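You operate a simulated robot arm through the tools that you are given. There is no shell and no other tool. Be economical: measure what you need, move in short steps, check, and stop when the job is done.

You are at the controls of a simulated robot arm. One attempt, no reset.

## Task
Brush the top of the blue printed block with the grease it names.
Fine: work on the black block mat; brush back in its pot, block on the yellow block mat.

Only the result counts: the job must be done as asked and must still hold three seconds after the hand-in. Knocking over, shifting, dropping, spilling or breaking anything else fails it.

## Robot
A 7-joint arm with a two-finger parallel gripper, fixed in place. Base frame: the origin is at the foot of the arm, x ahead of it, y to its left, z up; the work surface is at about z = 900. Readings come in mm, rad, newtons and seconds.
Its first joint turns from -2.897 to 2.897 rad. Payload 4.4 kg.
Tool frame: the origin (TCP) lies between the finger pads and is the grasp point; the fingertips stand 23 mm ahead of it; z points along the fingers, y is the line along which they close. The gripper opens to 94 mm. The fingers are 38 mm wide and 10 mm thick; the gripper's body (54 by 96 mm) begins 39 mm behind the TCP.
Orientation is that of the tool frame in the base frame, as a unit quaternion [x, y, z, w]. With the fingers straight down and closing along the base's y, the tool's x points along the base's -x, its y along +y and its z along -z.

## Interface
- The arm moves only by the tool servo_tool. Its argument "deltas" is a list of rows, each an object of numbers (a shift or turn left out is 0, a gripper value left out holds the last): "hand": the finger opening in mm, from 0 to 94; "tx", "ty", "tz": the shift along the tool's x, y, z in mm; "wx", "wy", "wz": the turn, a rotation vector about the tool's x, y, z in rad. In form: [{"hand": .., "tx": .., "ty": .., "tz": .., "wx": .., "wy": .., "wz": ..}, ...]. A call has 1 to 8 rows; each row shifts and turns the commanded pose from where the row before left it, along the tool's axes as they then stand. A row lasts 0.2 s, in which the tool goes at most 50 mm and 0.15 rad; a call with a longer step from one row to the next is refused whole, and so is a gripper value outside its range. A pose out of reach is approached as far as the arm can. The call stops where the force on the tool passes 40 N (or 10 N more than at its start, if that is more) or the arm is blocked; 0.2 s more then pass. The fingers move at their own pace (about 72 mm/s each) and stop on an object; they squeeze with about 41 N. The grip force told is the motor's: it shows also when the fingers shut on nothing. Time passes only in rows, and 0.2 s behind the last, so rows that do not move let the fingers close. It gives the time, the measured TCP pose, the force on the tool (base axes), the opening and the grip force at its end, in the units of the frame above (readings bear some noise).
- Cameras (640 x 400 px; columns grow to the right, rows downward): "scene" is fixed at [51.4, 649.8, 1624.5]; the picture's right is [-0.42, -0.91, 0.00], its down [-0.52, 0.24, -0.82] and it looks along [0.75, -0.35, -0.57] (base axes); focal length 359 px, centre (320, 200). "wrist" rides on the gripper at [86, 16, -75] in the tool frame; the picture's right is [-0.18, 0.98, 0.00], its down [-0.58, -0.11, -0.81] and it looks along [-0.79, -0.15, 0.59] (tool axes); focal length 243 px, centre (320, 200).
- grab_frame(camera): a new picture of that camera. The clock stands still meanwhile.
- pixel_to_xyz(camera, pixels): there is no depth. For up to 12 entries [column, row, z] of the newest picture of that camera ("zoom" is the newest enlarged one), the place [x, y] in the base frame at which the ray of that pixel passes the height z, good to about 2 mm. The clock stands still meanwhile.
- enlarge(camera, box): a new picture of the part [left, top, right, bottom] of that camera's present view, enlarged. The clock stands still meanwhile.
- sign_off(): hands the job in; it is judged then, once.

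Work in short steps. Measure before you move; look again where a grasp or a placing could have gone wrong, and mend it. You have 80 turns and 46 pictures in all, those below and enlarged ones among them. Open the gripper and draw the arm clear of the work before you hand the job in, unless the task says otherwise; then end with one line.

The tools are called after "Request:" as a command line: name --argument value ..., lists and objects as JSON in quotes. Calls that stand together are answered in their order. servo_tool: Moves the arm, as the interface text tells. Its arguments: {"type":"object","properties":{"deltas":{"type":"array","items":{"type":"object","properties":{"hand":{"type":"number"},"tx":{"type":"number"},"ty":{"type":"number"},"tz":{"type":"number"},"wx":{"type":"number"},"wy":{"type":"number"},"wz":{"type":"number"}}}}},"required":["deltas"]} The other tools are called the same way: grab_frame (camera) takes a picture; pixel_to_xyz (camera, pixels) gives the place at which the rays of pixels pass given heights; enlarge (camera, box) takes an enlarged picture of a part of a camera's view; sign_off () hands the job in.

At the start:

```text
time: 0.0
ee_pos: [471.8, 372.9, 1339.4]
tcp_rot: [0.0, 1.0, 0.0, 0.0]
force: [0.0, -0.1, 0.5]
finger_gap: 94.2
grip_force: 0.0
```

scene: 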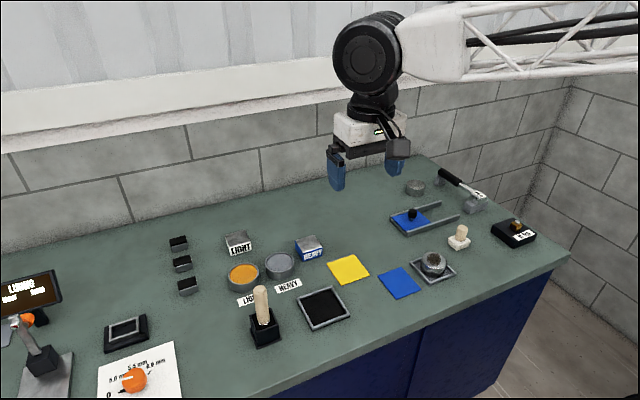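
wrist: 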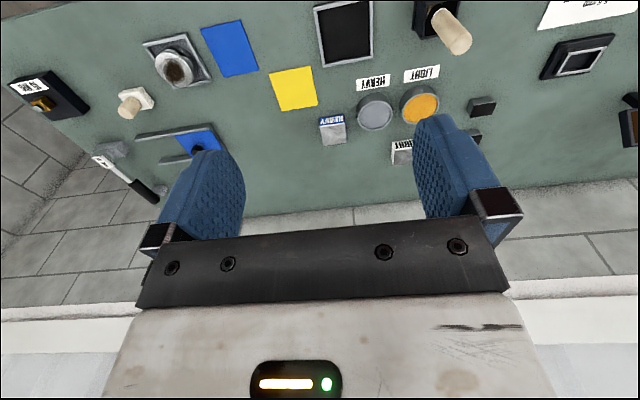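

The blue-printed block near (309,248) seems to read HEAVY; the pots are at (243,277) and (280,265), the brush at (262,315). I enlarge to read and measure.

Request:
enlarge --camera "scene" --box '[210, 220, 370, 320]'

Request:
enlarge --camera "scene" --box '[200, 260, 360, 360]'

```text
4.00 times, centred on (290, 270) of scene
```

zoom: 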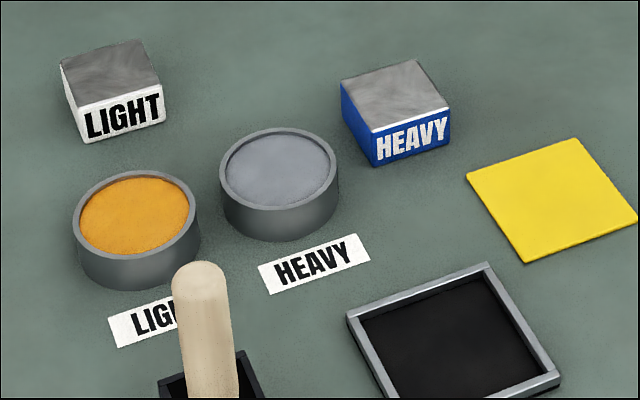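

```text
4.00 times, centred on (280, 310) of scene
```

zoom: 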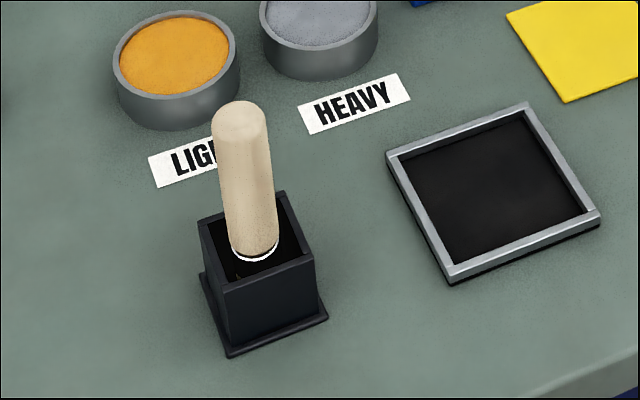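

I measure the base corners of block, pots, mats and brush pot from these pictures.

Request:
pixel_to_xyz --camera "scene" --pixels '[[304.25, 261.5, 900], [322.75, 255.75, 900], [295.75, 247.5, 900], [303, 253, 925], [322.75, 245.75, 925], [314.25, 235, 925], [295.5, 240, 925], [303, 253, 930], [322.75, 245.75, 930], [314.25, 235, 930], [295.5, 240, 930], [281, 280, 900]]'

Request:
pixel_to_xyz --camera "scene" --pixels '[[296.5, 298, 905], [331.75, 285.75, 905], [350, 313.25, 905], [312.5, 330, 905], [265, 262, 925], [294.75, 262, 925], [279.5, 252, 925], [281, 273, 925], [257, 349.25, 900], [282, 339.5, 900], [250, 328, 900], [263.5, 323.75, 950]]'

Request:
enlarge --camera "wrist" --box '[260, 0, 500, 150]'

```text
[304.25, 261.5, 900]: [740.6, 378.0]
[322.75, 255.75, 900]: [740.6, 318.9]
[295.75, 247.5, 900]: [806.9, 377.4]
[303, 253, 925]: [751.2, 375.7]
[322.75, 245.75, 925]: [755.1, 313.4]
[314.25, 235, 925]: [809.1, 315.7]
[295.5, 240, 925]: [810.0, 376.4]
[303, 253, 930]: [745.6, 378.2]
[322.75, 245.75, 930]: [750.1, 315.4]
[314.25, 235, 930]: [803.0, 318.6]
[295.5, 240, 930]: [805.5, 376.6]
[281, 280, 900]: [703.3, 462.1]
```

```text
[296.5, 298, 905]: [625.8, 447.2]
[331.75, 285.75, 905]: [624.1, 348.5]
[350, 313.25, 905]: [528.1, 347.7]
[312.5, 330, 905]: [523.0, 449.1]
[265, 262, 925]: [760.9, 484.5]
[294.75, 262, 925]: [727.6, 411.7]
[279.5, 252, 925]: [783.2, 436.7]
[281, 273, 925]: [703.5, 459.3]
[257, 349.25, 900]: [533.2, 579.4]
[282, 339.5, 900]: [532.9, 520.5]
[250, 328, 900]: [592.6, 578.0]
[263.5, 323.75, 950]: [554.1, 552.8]
```

```text
2.67 times, centred on (380, 75) of wrist
```

zoom: 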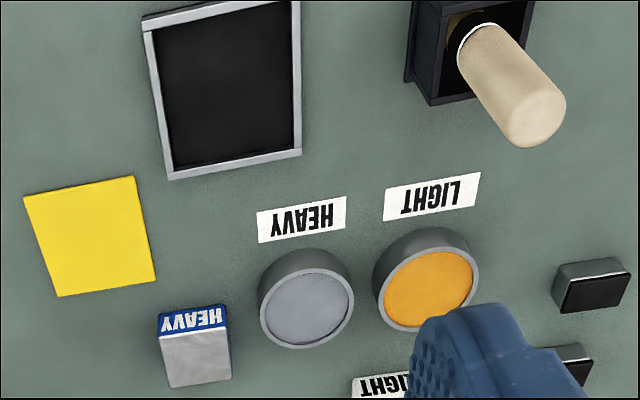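

Layout is axis-aligned: block centre ≈(771,348) and 35 high, heavy pot ≈(744,448), tray ≈(575,398), brush pot ≈(563,550). Now brush handle height and yellow mat from both views.

Request:
pixel_to_xyz --camera "scene" --pixels '[[260.5, 291, 1000], [260.5, 291, 1020], [260.5, 291, 1040], [260.5, 291, 1060], [249.5, 314.5, 950], [270.75, 307.5, 950], [279, 323, 950], [256, 331.25, 950], [326.5, 263.75, 902], [354, 254.5, 902], [341.5, 285.5, 902], [369.5, 273, 902]]'

Request:
pixel_to_xyz --camera "wrist" --pixels '[[460, 43, 1000], [460, 43, 1020], [460, 43, 1040], [460, 43, 1060], [440, 15, 950], [440, 15, 960]]'

```text
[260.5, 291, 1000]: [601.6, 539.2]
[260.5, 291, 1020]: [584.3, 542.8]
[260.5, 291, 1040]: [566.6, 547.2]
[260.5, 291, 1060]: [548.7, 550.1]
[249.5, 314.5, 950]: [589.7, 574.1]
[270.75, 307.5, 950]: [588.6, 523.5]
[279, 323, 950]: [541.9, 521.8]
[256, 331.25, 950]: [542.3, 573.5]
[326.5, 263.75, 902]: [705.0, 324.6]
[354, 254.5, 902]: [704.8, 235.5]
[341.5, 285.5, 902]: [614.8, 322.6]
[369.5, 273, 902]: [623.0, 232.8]
```

```text
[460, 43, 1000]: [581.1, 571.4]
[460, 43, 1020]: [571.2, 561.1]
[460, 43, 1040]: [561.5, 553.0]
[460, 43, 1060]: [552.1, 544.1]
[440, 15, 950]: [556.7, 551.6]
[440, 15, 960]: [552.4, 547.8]
```

Brush handle is upright at ≈(563,549), top ≈1045; pot rim ≈955; yellow mat centre ≈(662,279). I move above the block with the hand at 78.

Request:
servo_tool --deltas '[{"hand": 78, "tx": -37.4, "ty": -3.1, "tz": 30}, {"tx": -37.4, "ty": -3.1, "tz": 30}, {"tx": -37.4, "ty": -3.1, "tz": 30}, {"tx": -37.4, "ty": -3.1, "tz": 30}, {"tx": -37.4, "ty": -3.1, "tz": 30}, {"tx": -37.4, "ty": -3.1, "tz": 30}, {"tx": -37.4, "ty": -3.1, "tz": 30}, {"tx": -37.4, "ty": -3.1, "tz": 30}]'

Request:
grab_frame --camera "wrist"

```text
time: 1.8
ee_pos: [772.6, 346.3, 1099.6]
tcp_rot: [0.0, 1.0, 0.001, 0.001]
force: [-0.4, -0.4, 1.4]
finger_gap: 78.1
grip_force: 0.0
```

```text
40 pictures are left
```

wrist: 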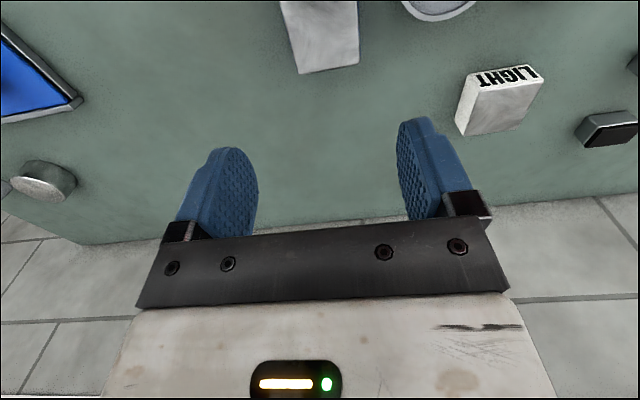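

The block's far edge is seen at (298,73)-(358,64); I check its position.

Request:
pixel_to_xyz --camera "wrist" --pixels '[[298, 73, 935], [358, 64, 935], [283, 8, 935], [356, 3, 935]]'

```text
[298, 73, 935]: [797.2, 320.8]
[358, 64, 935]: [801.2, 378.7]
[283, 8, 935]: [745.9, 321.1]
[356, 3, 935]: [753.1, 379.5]
```

Block centre ≈(771,349), so I descend to z≈928 and close.

Request:
servo_tool --deltas '[{"ty": 2.5, "tx": 1.5, "tz": 45}, {"tz": 45}, {"tz": 40}, {"tz": 30}, {"tz": 11}, {"hand": 40}, {}, {}]'

```text
time: 3.6
ee_pos: [770.6, 347.3, 928.5]
tcp_rot: [-0.001, 1.0, 0.001, 0.0]
force: [1.7, 0.2, 0.7]
finger_gap: 61.6
grip_force: 41.1
```

Gripped at 61.6 mm. I lift and carry to above the tray.

Request:
servo_tool --deltas '[{"tz": -25}, {"tz": -40}, {"tz": -20}, {"tx": 39, "ty": 10}, {"tx": 39, "ty": 10}, {"tx": 39, "ty": 10}, {"tx": 39, "ty": 10}, {"tx": 39.5, "ty": 10}]'

Request:
grab_frame --camera "scene"

Request:
grab_frame --camera "wrist"

```text
time: 5.4
ee_pos: [574.7, 399.3, 1014.4]
tcp_rot: [0.0, 1.0, 0.0, 0.0]
force: [-0.3, 0.8, -4.4]
finger_gap: 62.0
grip_force: 40.9
```

```text
39 pictures are left
```

scene: 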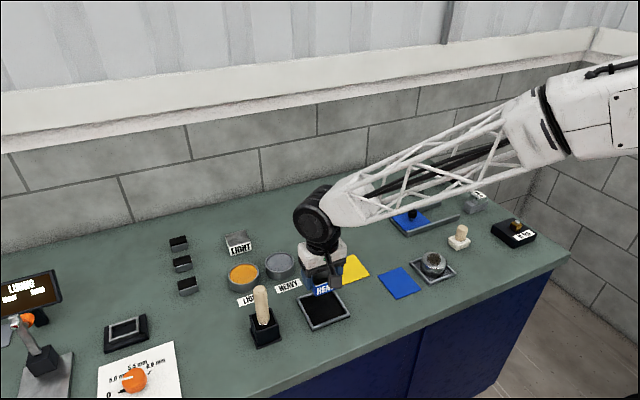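

```text
38 pictures are left
```

wrist: 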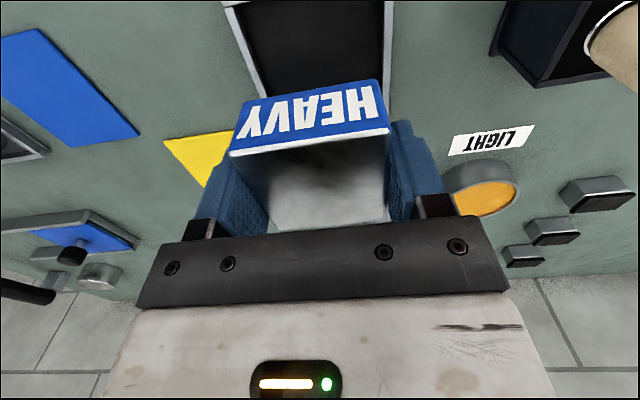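

The block hangs over the tray centre. I lower most of the way, then in small steps.

Request:
servo_tool --deltas '[{"tz": 30, "ty": -1}, {"tz": 25}, {"tz": 18}, {"tz": 3}]'

Request:
enlarge --camera "scene" --box '[272, 260, 368, 340]'

```text
time: 6.4
ee_pos: [574.9, 398.1, 937.9]
tcp_rot: [0.0, 1.0, 0.001, 0.0]
force: [-1.3, -0.3, -3.1]
finger_gap: 61.7
grip_force: 41.0
```

```text
5.00 times, centred on (320, 300) of scene
```

zoom: 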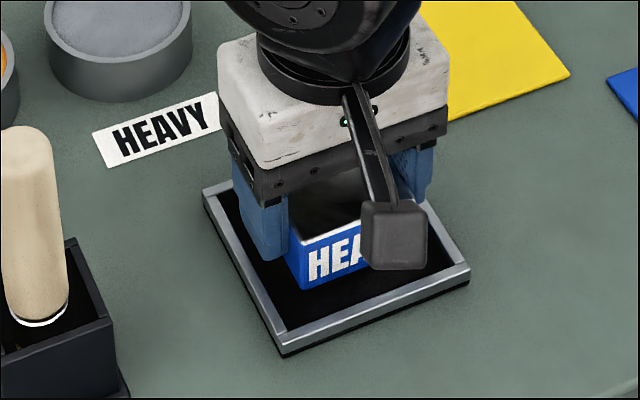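

Fingers sit inside the rim with room. I lower in small steps watching force.

Request:
servo_tool --deltas '[{"tz": 2}, {"tz": 1.5}]'

Request:
servo_tool --deltas '[{"tz": 1.5}, {}]'

```text
time: 7.0
ee_pos: [574.9, 399.1, 936.2]
tcp_rot: [0.0, 1.0, 0.0, 0.0]
force: [-0.5, 0.6, -3.9]
finger_gap: 61.7
grip_force: 40.6
```

```text
time: 7.6
ee_pos: [574.5, 398.8, 933.1]
tcp_rot: [0.0, 1.0, 0.0, 0.0]
force: [-1.9, 0.4, -1.3]
finger_gap: 61.6
grip_force: 40.1
```

Request:
servo_tool --deltas '[{"tz": 1}, {}]'

```text
time: 8.2
ee_pos: [574.4, 398.3, 933.6]
tcp_rot: [0.001, 1.0, 0.0, 0.0]
force: [-15.9, -3.1, 20.7]
finger_gap: 61.8
grip_force: 40.9
```

Contact (20 N up). I back off 1 mm, open slightly and lift straight.

Request:
servo_tool --deltas '[{"tz": -0.7}, {"hand": 66}, {}, {"tz": -15}, {"tz": -35}, {"tz": -50}, {"tz": -50}]'

Request:
enlarge --camera "scene" --box '[240, 260, 368, 340]'

```text
time: 9.8
ee_pos: [573.5, 398.7, 1081.0]
tcp_rot: [0.0, 1.0, 0.0, -0.001]
force: [1.2, 0.4, -0.1]
finger_gap: 66.1
grip_force: 0.0
```

```text
5.00 times, centred on (304, 300) of scene
```

zoom: 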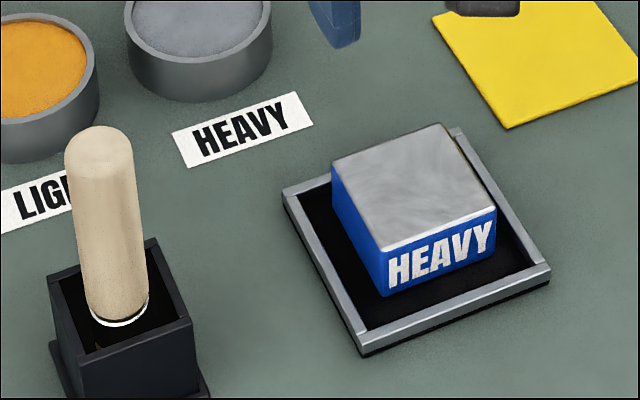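

I verify the block's position relative to the tray.

Request:
pixel_to_xyz --camera "zoom" --pixels '[[386, 297, 904], [496, 262, 904], [387, 250, 939], [497, 210, 939], [440, 124, 939], [332, 163, 939], [283, 192, 907], [457, 128, 907], [550, 266, 907], [362, 350, 907]]'

```text
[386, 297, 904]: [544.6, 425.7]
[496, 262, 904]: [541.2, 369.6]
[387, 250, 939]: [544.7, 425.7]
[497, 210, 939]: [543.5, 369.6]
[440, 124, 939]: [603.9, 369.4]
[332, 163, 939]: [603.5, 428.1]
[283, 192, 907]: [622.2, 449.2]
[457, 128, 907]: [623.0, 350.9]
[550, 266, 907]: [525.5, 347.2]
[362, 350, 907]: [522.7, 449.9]
```

Block is centred in the tray, top ≈939. Now I go above the brush handle at (563,549) with hand at 60.

Request:
servo_tool --deltas '[{"tz": -40, "hand": 60}, {"ty": 37.5, "tx": 2.5}, {"ty": 37.5, "tx": 2.5}, {"ty": 37.5, "tx": 2.5}, {"ty": 37.5, "tx": 2.5}, {}]'

Request:
grab_frame --camera "wrist"

Request:
enlarge --camera "scene" --box '[200, 240, 328, 320]'

```text
time: 11.2
ee_pos: [562.3, 548.5, 1122.0]
tcp_rot: [0.0, 1.0, 0.0, 0.0]
force: [-0.7, -0.9, 0.0]
finger_gap: 59.6
grip_force: 0.0
```

```text
35 pictures are left
```

wrist: 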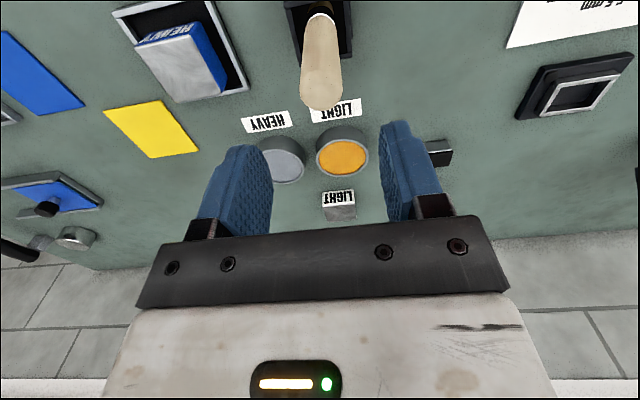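

```text
5.00 times, centred on (264, 280) of scene
```

zoom: 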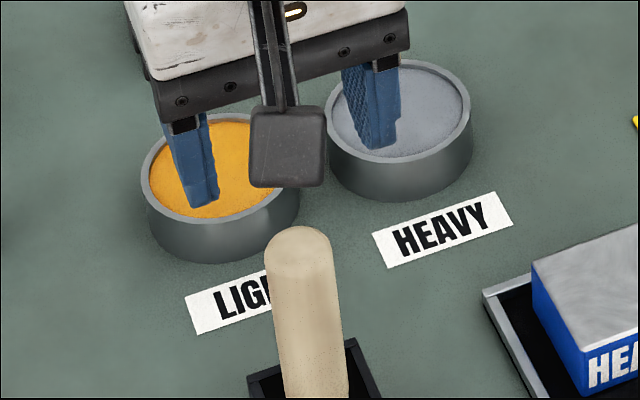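

Checking handle position in the wrist view: top (322,88), base (320,12).

Request:
pixel_to_xyz --camera "wrist" --pixels '[[322, 88, 1040], [320, 14, 950], [302, 90, 1035], [342, 90, 1035]]'

Request:
pixel_to_xyz --camera "zoom" --pixels '[[300, 238, 1045], [268, 260, 1030], [336, 260, 1030]]'

```text
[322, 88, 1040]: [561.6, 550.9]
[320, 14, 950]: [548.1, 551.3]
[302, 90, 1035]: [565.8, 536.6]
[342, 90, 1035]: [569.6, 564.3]
```

```text
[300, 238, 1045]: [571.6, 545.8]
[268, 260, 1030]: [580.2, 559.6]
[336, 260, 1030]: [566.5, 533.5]
```

Handle ≈(564,550). Descend to z≈1012 and grip.

Request:
servo_tool --deltas '[{"tz": 40, "tx": -1.5, "ty": 1.5}, {"tz": 40}, {"tz": 28}, {}, {"hand": 10}, {}, {}]'

Request:
enlarge --camera "scene" --box '[200, 260, 328, 340]'

```text
time: 12.8
ee_pos: [566.2, 549.2, 1014.7]
tcp_rot: [0.0, 1.0, 0.0, 0.0]
force: [-0.4, -0.8, 0.4]
finger_gap: 27.0
grip_force: 40.8
```

```text
5.00 times, centred on (264, 300) of scene
```

zoom: 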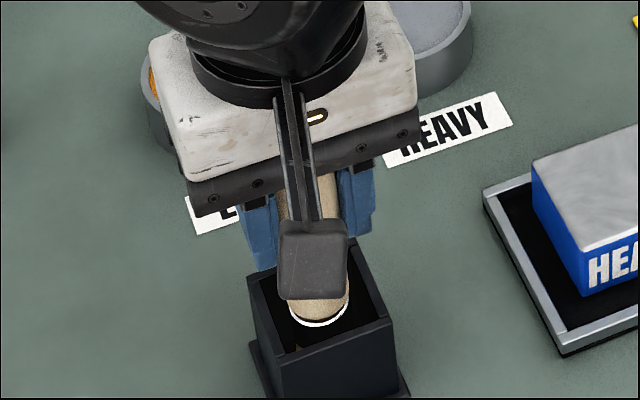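

Gripped at 27 mm, pose (565,549.5,1014). Lift straight up 110 mm and look.

Request:
servo_tool --deltas '[{"tz": -20}, {"tz": -30}, {"tz": -30}, {"tz": -30}, {}]'

Request:
enlarge --camera "scene" --box '[184, 240, 344, 340]'

Request:
grab_frame --camera "wrist"

```text
time: 14.0
ee_pos: [566.1, 550.8, 1123.7]
tcp_rot: [0.0, 1.0, 0.0, 0.001]
force: [-0.4, 0.8, -0.3]
finger_gap: 27.2
grip_force: 40.6
```

```text
4.00 times, centred on (264, 290) of scene
```

zoom: 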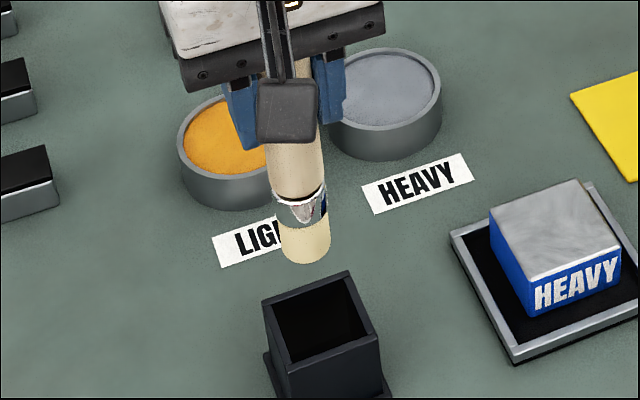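

```text
31 pictures are left
```

wrist: 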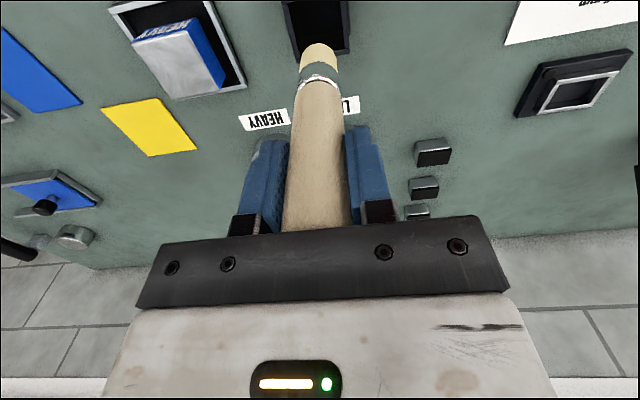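

Brush tip at zoom (306,256). I compute its height.

Request:
pixel_to_xyz --camera "zoom" --pixels '[[306, 255, 1000], [306, 255, 1010], [306, 255, 1020], [306, 255, 1030], [303, 195, 1050], [303, 195, 1070]]'

Request:
pixel_to_xyz --camera "wrist" --pixels '[[320, 46, 1000], [320, 46, 1010], [320, 46, 1020], [320, 46, 1030]]'

```text
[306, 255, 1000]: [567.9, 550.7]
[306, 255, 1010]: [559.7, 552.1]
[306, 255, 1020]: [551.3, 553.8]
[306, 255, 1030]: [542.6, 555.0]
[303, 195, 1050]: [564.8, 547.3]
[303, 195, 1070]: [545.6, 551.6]
```

```text
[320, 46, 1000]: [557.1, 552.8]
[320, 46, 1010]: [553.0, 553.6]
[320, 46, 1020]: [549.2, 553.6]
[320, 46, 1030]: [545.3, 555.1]
```

Tip is ≈116 mm below the TCP. I check the heavy pot centre, rim in this zoom spanning (328..442, 48..137).

Request:
pixel_to_xyz --camera "zoom" --pixels '[[442, 90, 925], [385, 48, 925], [388, 136, 925], [385, 91, 925], [385, 91, 920]]'

Request:
servo_tool --deltas '[{"tx": -35.6, "ty": -20.4}, {"tx": -35.6, "ty": -20.4}, {"tx": -35.6, "ty": -20.4}, {"tx": -35.6, "ty": -20.4}, {"tx": -35.6, "ty": -20.4}, {}]'

Request:
enlarge --camera "scene" --box '[216, 210, 344, 290]'

```text
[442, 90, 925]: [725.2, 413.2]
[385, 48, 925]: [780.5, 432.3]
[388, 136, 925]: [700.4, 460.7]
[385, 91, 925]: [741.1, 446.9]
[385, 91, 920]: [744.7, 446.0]
```

```text
time: 15.4
ee_pos: [744.8, 447.2, 1124.5]
tcp_rot: [-0.001, 1.0, 0.0, 0.0]
force: [-0.3, 0.3, -0.7]
finger_gap: 27.2
grip_force: 40.8
```

```text
5.00 times, centred on (280, 250) of scene
```

zoom: 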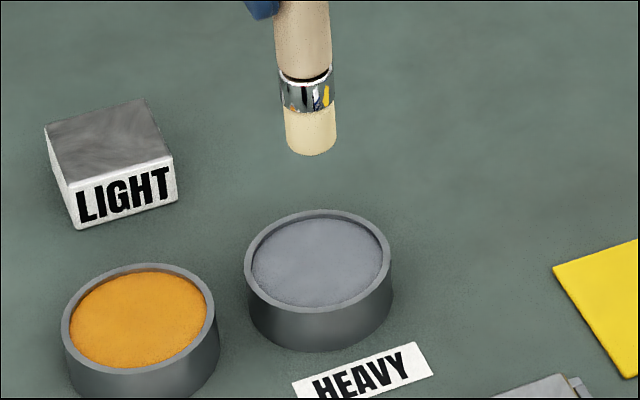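

The tip is over the heavy pot. I lower 78 mm and look.

Request:
servo_tool --deltas '[{"tz": 30, "tx": 1.5}, {"tz": 30}, {"tz": 18}, {}]'

Request:
enlarge --camera "scene" --box '[232, 220, 328, 280]'

```text
time: 16.4
ee_pos: [743.2, 447.9, 1047.3]
tcp_rot: [0.0, 1.0, 0.0, 0.0]
force: [-0.1, -0.9, -1.2]
finger_gap: 27.3
grip_force: 40.8
```

```text
6.67 times, centred on (280, 250) of scene
```

zoom: 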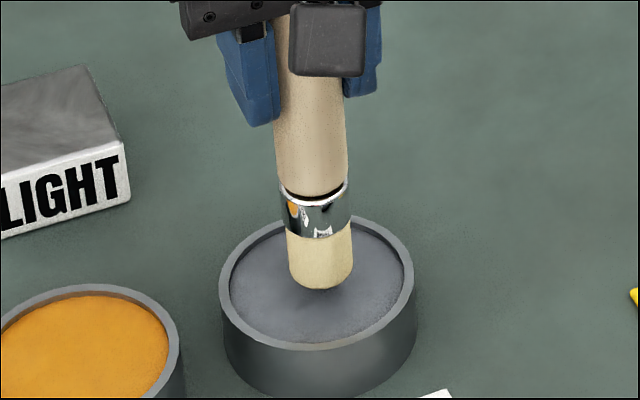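

Tip near the surface; computing the remaining gap.

Request:
pixel_to_xyz --camera "zoom" --pixels '[[321, 276, 920], [321, 276, 930], [321, 276, 940]]'

Request:
servo_tool --deltas '[{"tz": 5}, {"tz": 4}, {}]'

```text
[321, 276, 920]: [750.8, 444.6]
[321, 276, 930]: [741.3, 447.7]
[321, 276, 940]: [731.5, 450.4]
```

```text
time: 17.2
ee_pos: [742.6, 447.8, 1038.8]
tcp_rot: [0.0, 1.0, 0.001, 0.0]
force: [1.1, 0.0, -0.4]
finger_gap: 27.1
grip_force: 40.6
```

Now tip ≈920-923. A few small steps deeper.

Request:
servo_tool --deltas '[{"tz": 3}, {"tz": 2}, {}]'

Request:
enlarge --camera "scene" --box '[232, 220, 328, 280]'

```text
time: 18.0
ee_pos: [742.9, 447.9, 1038.6]
tcp_rot: [0.001, 1.0, 0.001, 0.003]
force: [0.0, -0.1, 2.1]
finger_gap: 27.2
grip_force: 40.9
stopped in row 3: the force on the tool passed its limit (the readings are from after the stop); the commanded pose is now the measured one
```

```text
6.67 times, centred on (280, 250) of scene
```

zoom: 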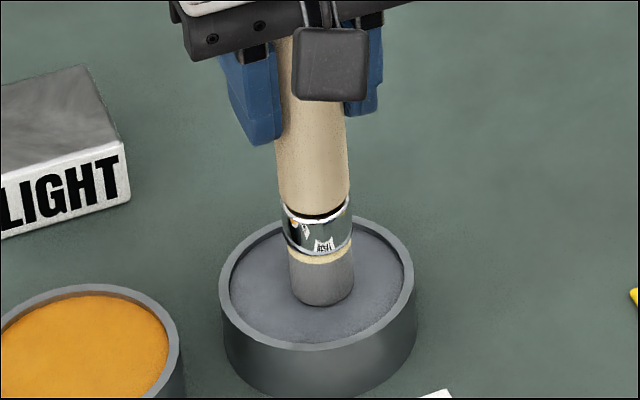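

The bristles turned grey – loaded. I lift clear and carry to above the block at (573.5,398).

Request:
servo_tool --deltas '[{"tz": -20}, {"tz": -35}, {"tz": -25}, {"tx": 42.3, "ty": -12.5}, {"tx": 42.3, "ty": -12.5}, {"tx": 42.3, "ty": -12.5}, {"tx": 42.3, "ty": -12.5}, {}]'

Request:
servo_tool --deltas '[{"tz": 30}, {"tz": 18}, {}]'

Request:
enlarge --camera "scene" --box '[264, 250, 376, 320]'

```text
time: 19.8
ee_pos: [572.5, 397.3, 1113.8]
tcp_rot: [0.0, 1.0, 0.001, 0.003]
force: [0.2, -0.3, -1.1]
finger_gap: 27.1
grip_force: 40.9
```

```text
time: 20.6
ee_pos: [574.6, 397.9, 1065.7]
tcp_rot: [0.0, 1.0, 0.002, 0.002]
force: [-0.4, -0.5, -0.4]
finger_gap: 27.2
grip_force: 41.4
```

```text
5.71 times, centred on (320, 285) of scene
```

zoom: 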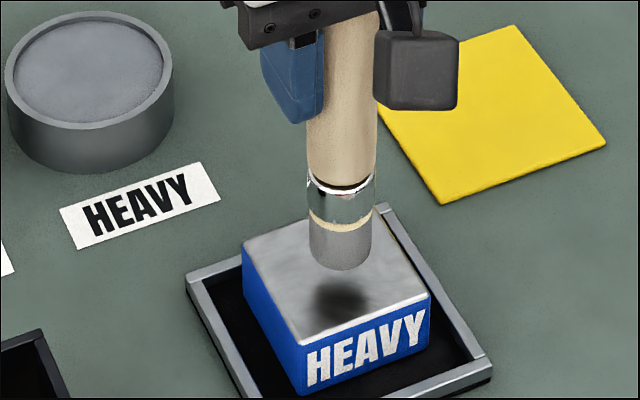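

Tip ≈8 mm above the top centre. I shift to one corner lane start (-17,-17) and lower gently.

Request:
servo_tool --deltas '[{"tx": 17, "ty": -17}, {"tz": 5}, {"tz": 1.5}, {}]'

Request:
servo_tool --deltas '[{"tz": 1}, {}]'

Request:
enlarge --camera "scene" --box '[264, 250, 376, 320]'

```text
time: 21.6
ee_pos: [557.7, 381.9, 1061.4]
tcp_rot: [0.0, 1.0, 0.001, 0.002]
force: [0.3, -0.2, -1.1]
finger_gap: 27.1
grip_force: 41.8
```

```text
time: 22.2
ee_pos: [557.1, 381.5, 1060.1]
tcp_rot: [0.0, 1.0, 0.001, 0.002]
force: [-0.6, -0.7, -0.1]
finger_gap: 27.1
grip_force: 41.5
```

```text
5.71 times, centred on (320, 285) of scene
```

zoom: 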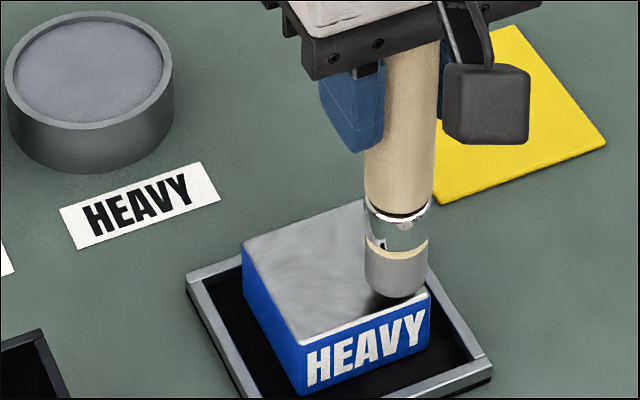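

Not touching yet; lower in 1 mm steps.

Request:
servo_tool --deltas '[{"tz": 1}, {"tz": 1}, {}]'

Request:
servo_tool --deltas '[{"tz": 0.7}, {}]'

Request:
servo_tool --deltas '[{"tz": 0.7}, {}]'

```text
time: 23.0
ee_pos: [557.6, 380.9, 1057.9]
tcp_rot: [0.0, 1.0, 0.001, 0.001]
force: [0.7, 0.1, -0.8]
finger_gap: 27.1
grip_force: 40.7
```

```text
time: 23.6
ee_pos: [557.1, 380.6, 1056.4]
tcp_rot: [0.0, 1.0, 0.001, 0.003]
force: [0.1, 0.4, -1.3]
finger_gap: 26.9
grip_force: 40.9
```

```text
time: 24.2
ee_pos: [556.9, 379.8, 1056.1]
tcp_rot: [0.0, 1.0, 0.003, 0.002]
force: [1.4, -0.9, -1.7]
finger_gap: 27.1
grip_force: 41.2
```

Request:
servo_tool --deltas '[{"tz": 0.7}, {}]'

Request:
enlarge --camera "scene" --box '[264, 250, 376, 320]'

```text
time: 24.8
ee_pos: [557.6, 381.1, 1054.8]
tcp_rot: [0.0, 1.0, 0.001, 0.003]
force: [-0.5, -0.1, -0.2]
finger_gap: 27.1
grip_force: 40.6
```

```text
5.71 times, centred on (320, 285) of scene
```

zoom: 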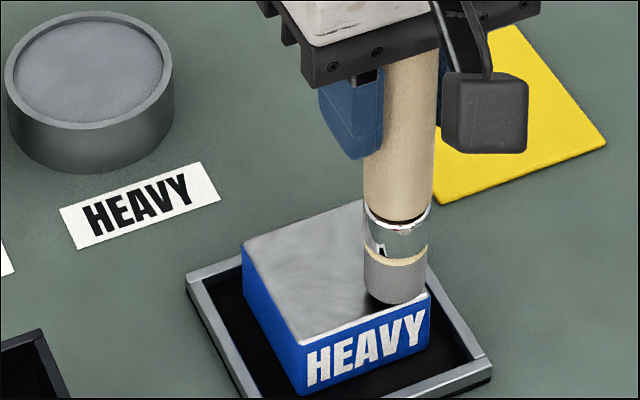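

Very near contact. I lower 0.7 more and stroke along +x to see if grease is laid.

Request:
servo_tool --deltas '[{"tz": 0.7}, {"tx": -11}, {"tx": -11}, {"tx": -12}, {}]'

Request:
enlarge --camera "scene" --box '[264, 250, 376, 320]'

```text
time: 26.0
ee_pos: [592.5, 382.0, 1055.0]
tcp_rot: [0.0, 1.0, 0.001, 0.002]
force: [-0.3, -0.7, -1.9]
finger_gap: 27.0
grip_force: 40.6
```

```text
5.71 times, centred on (320, 285) of scene
```

zoom: 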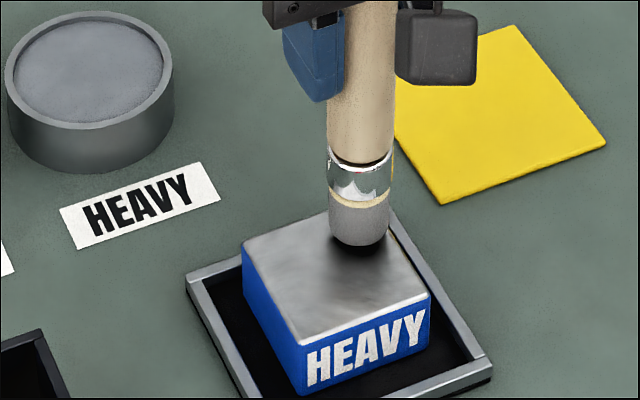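

No grease laid yet; keep lowering in 0.7 mm steps till touch.

Request:
servo_tool --deltas '[{"tz": 0.7}, {}]'

Request:
servo_tool --deltas '[{"tz": 0.7}, {}]'

Request:
servo_tool --deltas '[{"tz": 0.7}, {}]'

Request:
enlarge --camera "scene" --box '[264, 250, 376, 320]'

```text
time: 26.6
ee_pos: [591.5, 381.5, 1054.3]
tcp_rot: [0.0, 1.0, 0.001, 0.002]
force: [0.2, 1.0, -0.8]
finger_gap: 27.0
grip_force: 40.9
```

```text
time: 27.2
ee_pos: [590.4, 381.0, 1053.3]
tcp_rot: [0.0, 1.0, 0.001, 0.002]
force: [-0.2, 0.4, -0.4]
finger_gap: 27.1
grip_force: 41.5
```

```text
time: 27.8
ee_pos: [590.7, 381.1, 1053.2]
tcp_rot: [0.001, 1.0, 0.002, 0.002]
force: [0.2, 0.2, -0.8]
finger_gap: 27.0
grip_force: 41.2
```

```text
5.71 times, centred on (320, 285) of scene
```

zoom: 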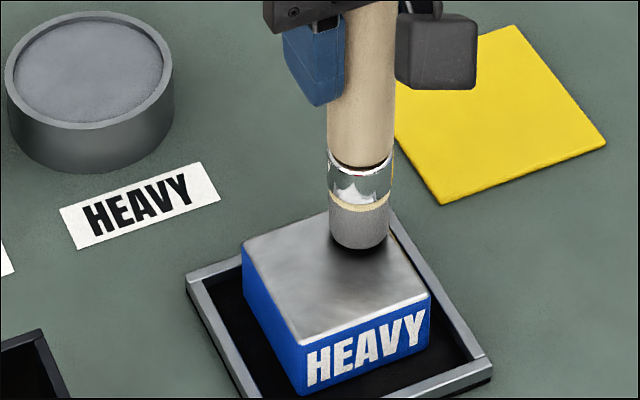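

I compute the tip's height from pixel (358,238) at xy (591,381).

Request:
pixel_to_xyz --camera "zoom" --pixels '[[358, 240, 935], [358, 240, 940], [358, 240, 945], [358, 248, 940]]'

Request:
servo_tool --deltas '[{"tz": 0.7}, {}]'

Request:
servo_tool --deltas '[{"tz": 0.7}, {}]'

Request:
servo_tool --deltas '[{"tz": 0.7}, {}]'

```text
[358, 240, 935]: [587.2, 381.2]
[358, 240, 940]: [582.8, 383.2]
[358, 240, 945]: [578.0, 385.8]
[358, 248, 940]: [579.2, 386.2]
```

```text
time: 28.4
ee_pos: [591.5, 380.7, 1051.7]
tcp_rot: [-0.001, 1.0, 0.002, 0.002]
force: [0.6, -0.5, -1.2]
finger_gap: 27.3
grip_force: 40.8
```

```text
time: 29.0
ee_pos: [591.0, 380.8, 1051.6]
tcp_rot: [0.0, 1.0, 0.002, 0.001]
force: [0.0, 0.2, -0.3]
finger_gap: 26.8
grip_force: 41.2
```

```text
time: 29.6
ee_pos: [592.0, 381.6, 1051.5]
tcp_rot: [0.0, 1.0, 0.002, 0.002]
force: [-0.6, -0.4, 0.3]
finger_gap: 27.0
grip_force: 40.9
```

Still no contact force; continue.

Request:
servo_tool --deltas '[{"tz": 0.7}, {}]'

Request:
servo_tool --deltas '[{"tz": 0.7}, {}]'

Request:
enlarge --camera "scene" --box '[288, 260, 352, 300]'

```text
time: 30.2
ee_pos: [591.7, 381.9, 1050.9]
tcp_rot: [0.001, 1.0, 0.001, 0.002]
force: [-0.4, -0.9, 4.5]
finger_gap: 27.1
grip_force: 41.2
```

```text
time: 30.8
ee_pos: [591.6, 381.2, 1050.6]
tcp_rot: [0.0, 1.0, 0.002, 0.002]
force: [-0.8, -0.5, 16.6]
finger_gap: 27.0
grip_force: 40.7
```

```text
10.00 times, centred on (320, 280) of scene
```

zoom: 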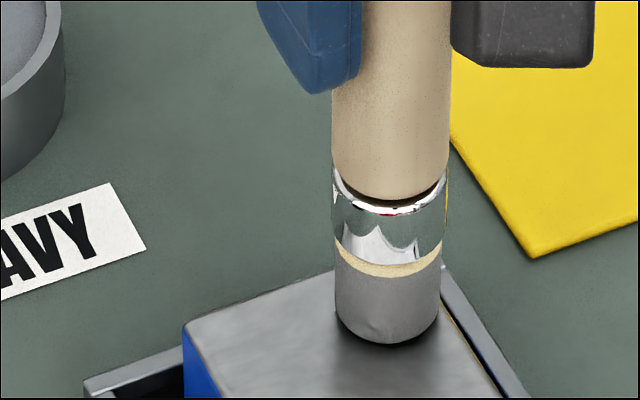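

Contact now (16.6 N). I ease off to ~6 N and stroke back along -x.

Request:
servo_tool --deltas '[{"tz": -0.6}, {"tx": 9}, {"tx": 9}, {"tx": 9}, {"tx": 9}, {}]'

Request:
enlarge --camera "scene" --box '[264, 250, 376, 320]'

```text
time: 32.2
ee_pos: [553.3, 381.6, 1051.1]
tcp_rot: [0.0, 1.0, 0.002, 0.002]
force: [8.4, 0.5, 26.0]
finger_gap: 27.1
grip_force: 40.9
```

```text
5.71 times, centred on (320, 285) of scene
```

zoom: 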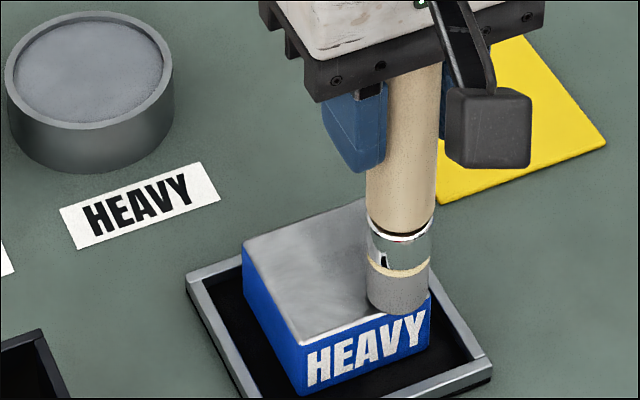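

Force 26 N at this end; I back off 0.5 and do the next lane.

Request:
servo_tool --deltas '[{"tz": -0.5}, {"ty": 11}, {"tx": -9}, {"tx": -9}, {"tx": -9}, {"tx": -9}, {}]'

Request:
enlarge --camera "scene" --box '[288, 260, 368, 310]'

```text
time: 33.8
ee_pos: [590.8, 391.8, 1051.1]
tcp_rot: [0.0, 1.0, 0.0, 0.002]
force: [-3.9, -1.1, 9.7]
finger_gap: 27.2
grip_force: 40.7
```

```text
8.00 times, centred on (328, 285) of scene
```

zoom: 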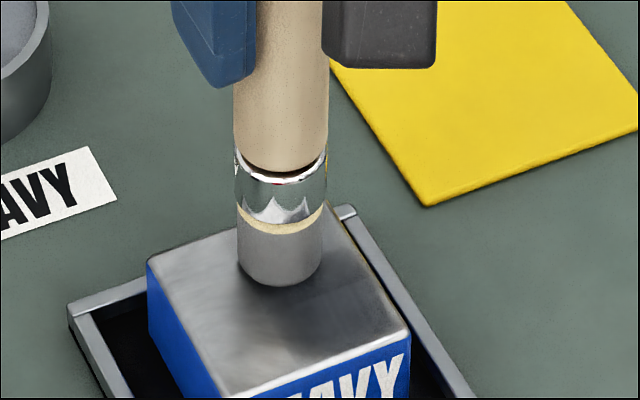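

Force 10 N, block unmoved. Continue lanes.

Request:
servo_tool --deltas '[{"ty": 11}, {"tx": 9}, {"tx": 9}, {"tx": 9}, {"tx": 9, "tz": -0.2}, {}]'

Request:
servo_tool --deltas '[{"ty": 11}, {"tx": -9}, {"tx": -9}, {"tx": -9}, {"tx": -9, "tz": 0.2}, {}]'

Request:
enlarge --camera "scene" --box '[264, 250, 376, 320]'

```text
time: 35.2
ee_pos: [555.8, 403.5, 1050.5]
tcp_rot: [0.0, 1.0, 0.002, 0.001]
force: [0.0, 0.2, 0.4]
finger_gap: 26.9
grip_force: 40.8
```

```text
time: 36.6
ee_pos: [591.0, 414.7, 1051.8]
tcp_rot: [0.0, 1.0, 0.002, 0.001]
force: [0.2, 0.2, -0.4]
finger_gap: 26.9
grip_force: 41.5
```

```text
5.71 times, centred on (320, 285) of scene
```

zoom: 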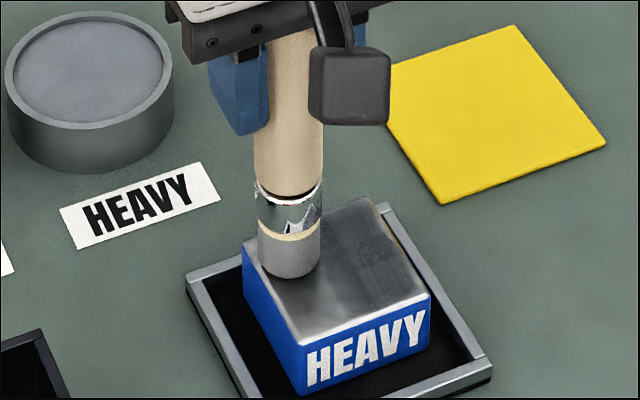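

A darker greased area shows at the right (lanes 1–2); the later lanes lost contact (0 N). I lower until touching here.

Request:
servo_tool --deltas '[{"tz": 0.6}, {}]'

Request:
servo_tool --deltas '[{"tz": 0.5}, {}]'

```text
time: 37.2
ee_pos: [592.1, 414.4, 1051.5]
tcp_rot: [-0.001, 1.0, 0.001, 0.002]
force: [-0.8, -0.3, 5.8]
finger_gap: 27.2
grip_force: 40.5
```

```text
time: 37.8
ee_pos: [590.3, 413.8, 1050.3]
tcp_rot: [0.0, 1.0, 0.002, 0.003]
force: [1.0, 0.6, 12.2]
finger_gap: 27.2
grip_force: 41.3
```

Contact 12 N; stroke this lane along -x, watching force.

Request:
servo_tool --deltas '[{"tx": 9}, {"tx": 9}, {"tx": 9}, {"tx": 9}, {}]'

Request:
servo_tool --deltas '[{"ty": -11}, {"tx": -9}, {"tx": -9}, {"tx": -9}, {"tx": -9}, {}]'

Request:
enlarge --camera "scene" --box '[264, 250, 376, 320]'

```text
time: 39.0
ee_pos: [555.7, 414.6, 1050.9]
tcp_rot: [0.0, 1.0, 0.002, 0.002]
force: [7.7, -0.6, 26.7]
finger_gap: 26.9
grip_force: 41.0
```

```text
time: 39.6
ee_pos: [560.9, 402.9, 1049.8]
tcp_rot: [0.0, 1.0, 0.002, 0.002]
force: [-0.5, 1.1, 5.6]
finger_gap: 27.2
grip_force: 40.8
stopped in row 2: the force on the tool passed its limit (the readings are from after the stop); the commanded pose is now the measured one
```

```text
5.71 times, centred on (320, 285) of scene
```

zoom: 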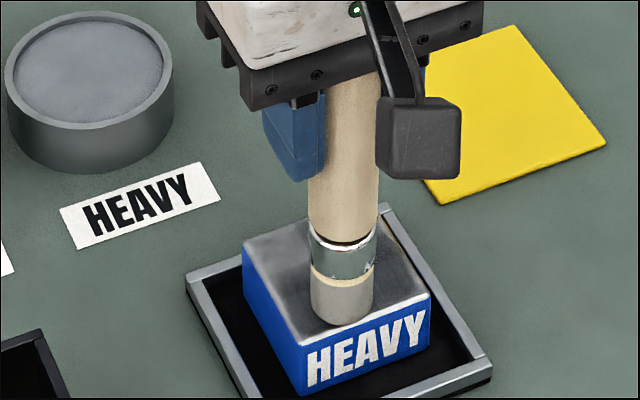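

Commanded pose reset; 5.6 N here. I stroke +x along this middle lane, then lift for a look.

Request:
servo_tool --deltas '[{"tx": 7}, {"tx": -9}, {"tx": -9}, {"tx": -9}, {"tx": -9}, {}]'

Request:
servo_tool --deltas '[{"tz": -25}, {"tz": -35}, {"ty": 45}, {}]'

Request:
enlarge --camera "scene" --box '[280, 260, 360, 310]'

```text
time: 41.0
ee_pos: [590.2, 403.9, 1050.7]
tcp_rot: [0.0, 1.0, 0.002, 0.001]
force: [-4.8, 0.9, 13.4]
finger_gap: 27.3
grip_force: 41.4
```

```text
time: 42.0
ee_pos: [590.6, 447.6, 1111.7]
tcp_rot: [0.0, 1.0, 0.0, 0.002]
force: [0.0, 0.2, 0.1]
finger_gap: 27.1
grip_force: 40.6
```

```text
8.00 times, centred on (320, 285) of scene
```

zoom: 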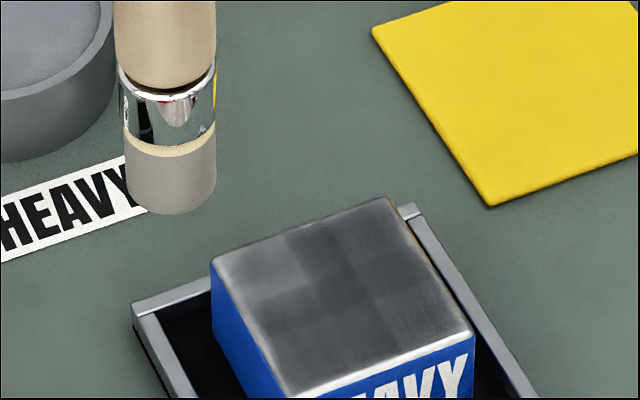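

Grease shows as a grid of patches; I zoom in more to find thin cells.

Request:
enlarge --camera "scene" --box '[300, 280, 348, 310]'

```text
13.33 times, centred on (324, 295) of scene
```

zoom: 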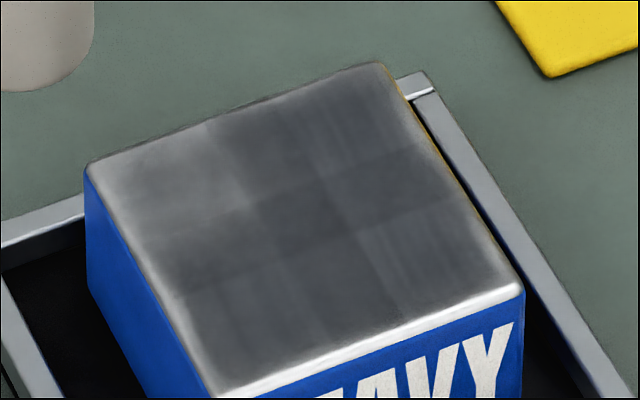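

The far-left cell (high x, high y) is lighter. I return there for another pass at light contact.

Request:
servo_tool --deltas '[{"ty": -36}, {"tz": 30}, {"tz": 28}, {}]'

Request:
servo_tool --deltas '[{"tz": 0.8}, {}]'

Request:
servo_tool --deltas '[{"tz": 0.6}, {}]'

```text
time: 43.0
ee_pos: [590.5, 412.1, 1052.1]
tcp_rot: [0.0, 1.0, 0.001, 0.002]
force: [-0.6, 0.6, -0.7]
finger_gap: 27.1
grip_force: 41.4
```

```text
time: 43.6
ee_pos: [591.1, 411.8, 1052.7]
tcp_rot: [0.0, 1.0, 0.002, 0.002]
force: [0.3, -0.2, -0.4]
finger_gap: 27.0
grip_force: 40.9
```

```text
time: 44.2
ee_pos: [590.5, 413.2, 1050.6]
tcp_rot: [0.0, 1.0, 0.0, 0.002]
force: [-0.4, 0.6, 0.2]
finger_gap: 27.0
grip_force: 40.6
```

Request:
servo_tool --deltas '[{"tz": 0.6}, {}]'

Request:
servo_tool --deltas '[{"tz": 0.2, "ty": 3}, {"ty": -4, "tx": -3}, {"ty": 4}, {}]'

```text
time: 44.8
ee_pos: [589.9, 412.5, 1051.7]
tcp_rot: [0.0, 1.0, 0.002, 0.002]
force: [-0.2, -2.0, 5.4]
finger_gap: 26.8
grip_force: 40.9
```

```text
time: 45.8
ee_pos: [593.0, 416.4, 1050.9]
tcp_rot: [0.0, 1.0, 0.001, 0.002]
force: [1.5, -6.0, 18.0]
finger_gap: 26.9
grip_force: 40.8
```

In contact (18 N). Another full pass: -x on this lane, +x on the 404 lane, easing slightly toward low x.

Request:
servo_tool --deltas '[{"tx": 8, "tz": -0.2}, {"tx": 8, "tz": -0.1}, {"tx": 8, "tz": -0.1}, {"tx": 8, "tz": -0.1}, {"tx": 6, "tz": -0.1}, {}]'

Request:
servo_tool --deltas '[{"ty": -10}, {"tx": -9}, {"tx": -9}, {"tx": -9, "tz": 0.1}, {"tx": -9, "tz": 0.1}, {"ty": 6}, {}]'

```text
time: 47.2
ee_pos: [554.3, 416.6, 1050.0]
tcp_rot: [0.0, 1.0, 0.002, 0.001]
force: [5.2, -0.4, 19.8]
finger_gap: 27.0
grip_force: 40.4
```

```text
time: 48.8
ee_pos: [591.4, 411.4, 1050.0]
tcp_rot: [0.0, 1.0, 0.001, 0.002]
force: [4.1, -5.8, 14.3]
finger_gap: 27.3
grip_force: 41.0
```

Now sweep along the far edge (-y), down the right edge and along the front edge.

Request:
servo_tool --deltas '[{"ty": -10}, {"ty": -10}, {"ty": -10}, {"tx": 9, "tz": -0.1}, {"tx": 9, "tz": -0.1}, {"tx": 9, "tz": -0.1}, {"tx": 9, "tz": -0.1}, {}]'

Request:
servo_tool --deltas '[{"ty": 9}, {"ty": 9}, {"ty": 9}, {"ty": 6}, {"tz": -25}, {"tz": -35}, {"ty": 45}]'

Request:
enlarge --camera "scene" --box '[300, 280, 348, 310]'

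```text
time: 50.6
ee_pos: [554.8, 381.2, 1050.3]
tcp_rot: [-0.001, 1.0, 0.001, 0.001]
force: [3.6, -0.3, 7.1]
finger_gap: 27.3
grip_force: 41.0
```

```text
time: 52.2
ee_pos: [553.7, 460.6, 1111.8]
tcp_rot: [0.001, 1.0, 0.002, 0.001]
force: [0.1, -0.1, -0.4]
finger_gap: 26.9
grip_force: 40.9
```

```text
13.33 times, centred on (324, 295) of scene
```

zoom: 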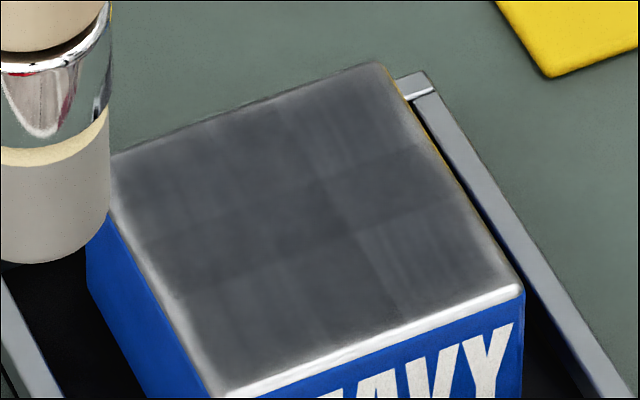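

Coverage is even across all cells. Now return the brush: over pot at (565,550).

Request:
servo_tool --deltas '[{"ty": 45, "tx": -5.5, "tz": -8}, {"ty": 44.3, "tx": -6}, {}]'

Request:
enlarge --camera "scene" --box '[200, 260, 328, 340]'

```text
time: 53.0
ee_pos: [567.3, 548.9, 1119.4]
tcp_rot: [0.0, 1.0, 0.0, 0.001]
force: [0.0, -0.3, -0.3]
finger_gap: 27.2
grip_force: 40.8
```

```text
5.00 times, centred on (264, 300) of scene
```

zoom: 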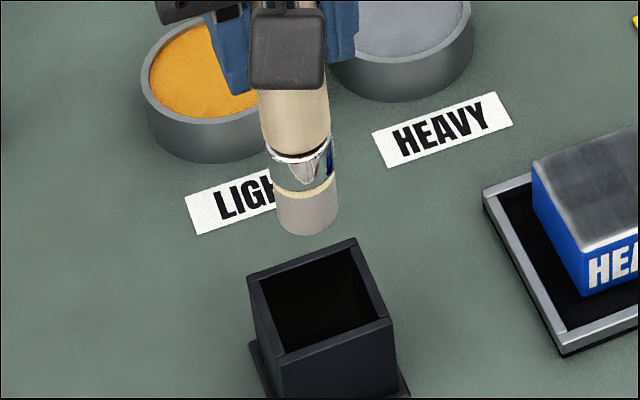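

I lower 45 mm (tip just above rim) and compare with the opening.

Request:
servo_tool --deltas '[{"tz": 25, "tx": 1.5, "ty": 0.5}, {"tz": 20}, {}]'

Request:
pixel_to_xyz --camera "zoom" --pixels '[[247, 277, 955], [356, 239, 955], [395, 318, 955], [277, 358, 955]]'

Request:
enlarge --camera "scene" --box '[200, 260, 328, 340]'

```text
time: 53.8
ee_pos: [563.8, 549.1, 1073.3]
tcp_rot: [0.0, 1.0, 0.001, 0.001]
force: [0.3, 0.4, -1.0]
finger_gap: 27.0
grip_force: 40.9
```

```text
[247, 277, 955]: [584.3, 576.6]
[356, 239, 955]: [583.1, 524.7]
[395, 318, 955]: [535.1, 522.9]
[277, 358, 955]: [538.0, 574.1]
```

```text
5.00 times, centred on (264, 300) of scene
```

zoom: 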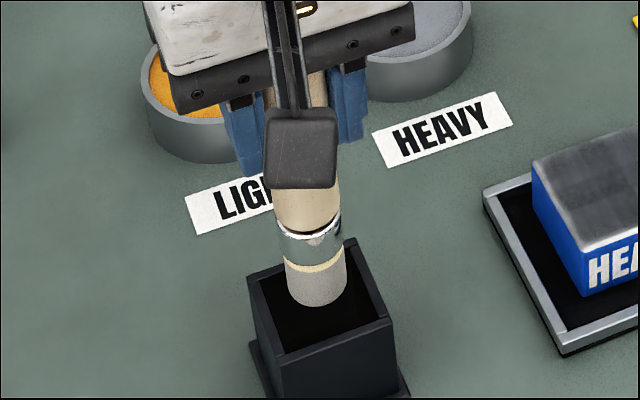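

Well centred over the opening. Lower 54 mm, then gently to the floor.

Request:
servo_tool --deltas '[{"tz": 15}, {"tz": 20}, {"tz": 15}, {"tz": 5}, {}]'

Request:
servo_tool --deltas '[{"tz": 1.5}, {"tz": 1}, {}]'

```text
time: 55.0
ee_pos: [565.0, 550.0, 1019.0]
tcp_rot: [0.0, 1.0, 0.002, 0.001]
force: [0.7, 0.3, -0.9]
finger_gap: 27.2
grip_force: 40.8
```

```text
time: 55.8
ee_pos: [564.0, 550.4, 1017.5]
tcp_rot: [0.001, 1.0, 0.0, 0.002]
force: [-0.4, -0.2, -1.0]
finger_gap: 27.4
grip_force: 41.2
```

Request:
servo_tool --deltas '[{"tz": 1}, {"tz": 0.8}, {}]'

Request:
servo_tool --deltas '[{"tz": 0.8}, {}]'

```text
time: 56.6
ee_pos: [565.2, 549.6, 1014.7]
tcp_rot: [0.0, 1.0, 0.001, 0.002]
force: [-0.4, -0.1, 1.1]
finger_gap: 26.9
grip_force: 40.7
```

```text
time: 57.2
ee_pos: [565.0, 547.9, 1014.0]
tcp_rot: [0.0, 1.0, 0.001, 0.002]
force: [-0.2, -1.7, 7.5]
finger_gap: 27.1
grip_force: 40.5
```

Touching the floor (7.5 N) at the original height. Open and rise straight up.

Request:
servo_tool --deltas '[{"hand": 40}, {"hand": 60}, {}, {"tz": -15}, {"tz": -35}, {"tz": -45}, {"tz": -25}]'

Request:
grab_frame --camera "scene"

```text
time: 58.8
ee_pos: [565.4, 549.1, 1133.6]
tcp_rot: [0.0, 1.0, 0.001, 0.001]
force: [-0.2, -0.3, -0.7]
finger_gap: 60.2
grip_force: 0.1
```

```text
12 pictures are left
```

scene: 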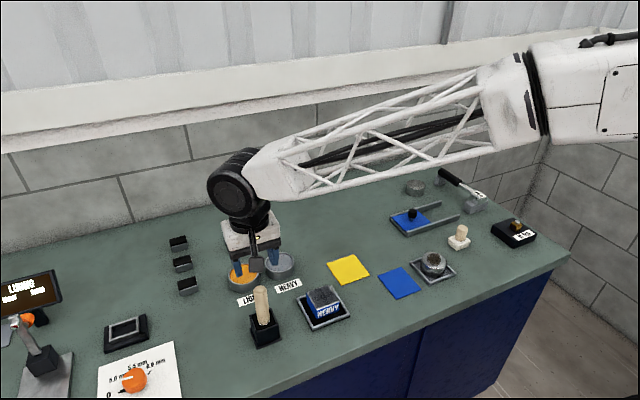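

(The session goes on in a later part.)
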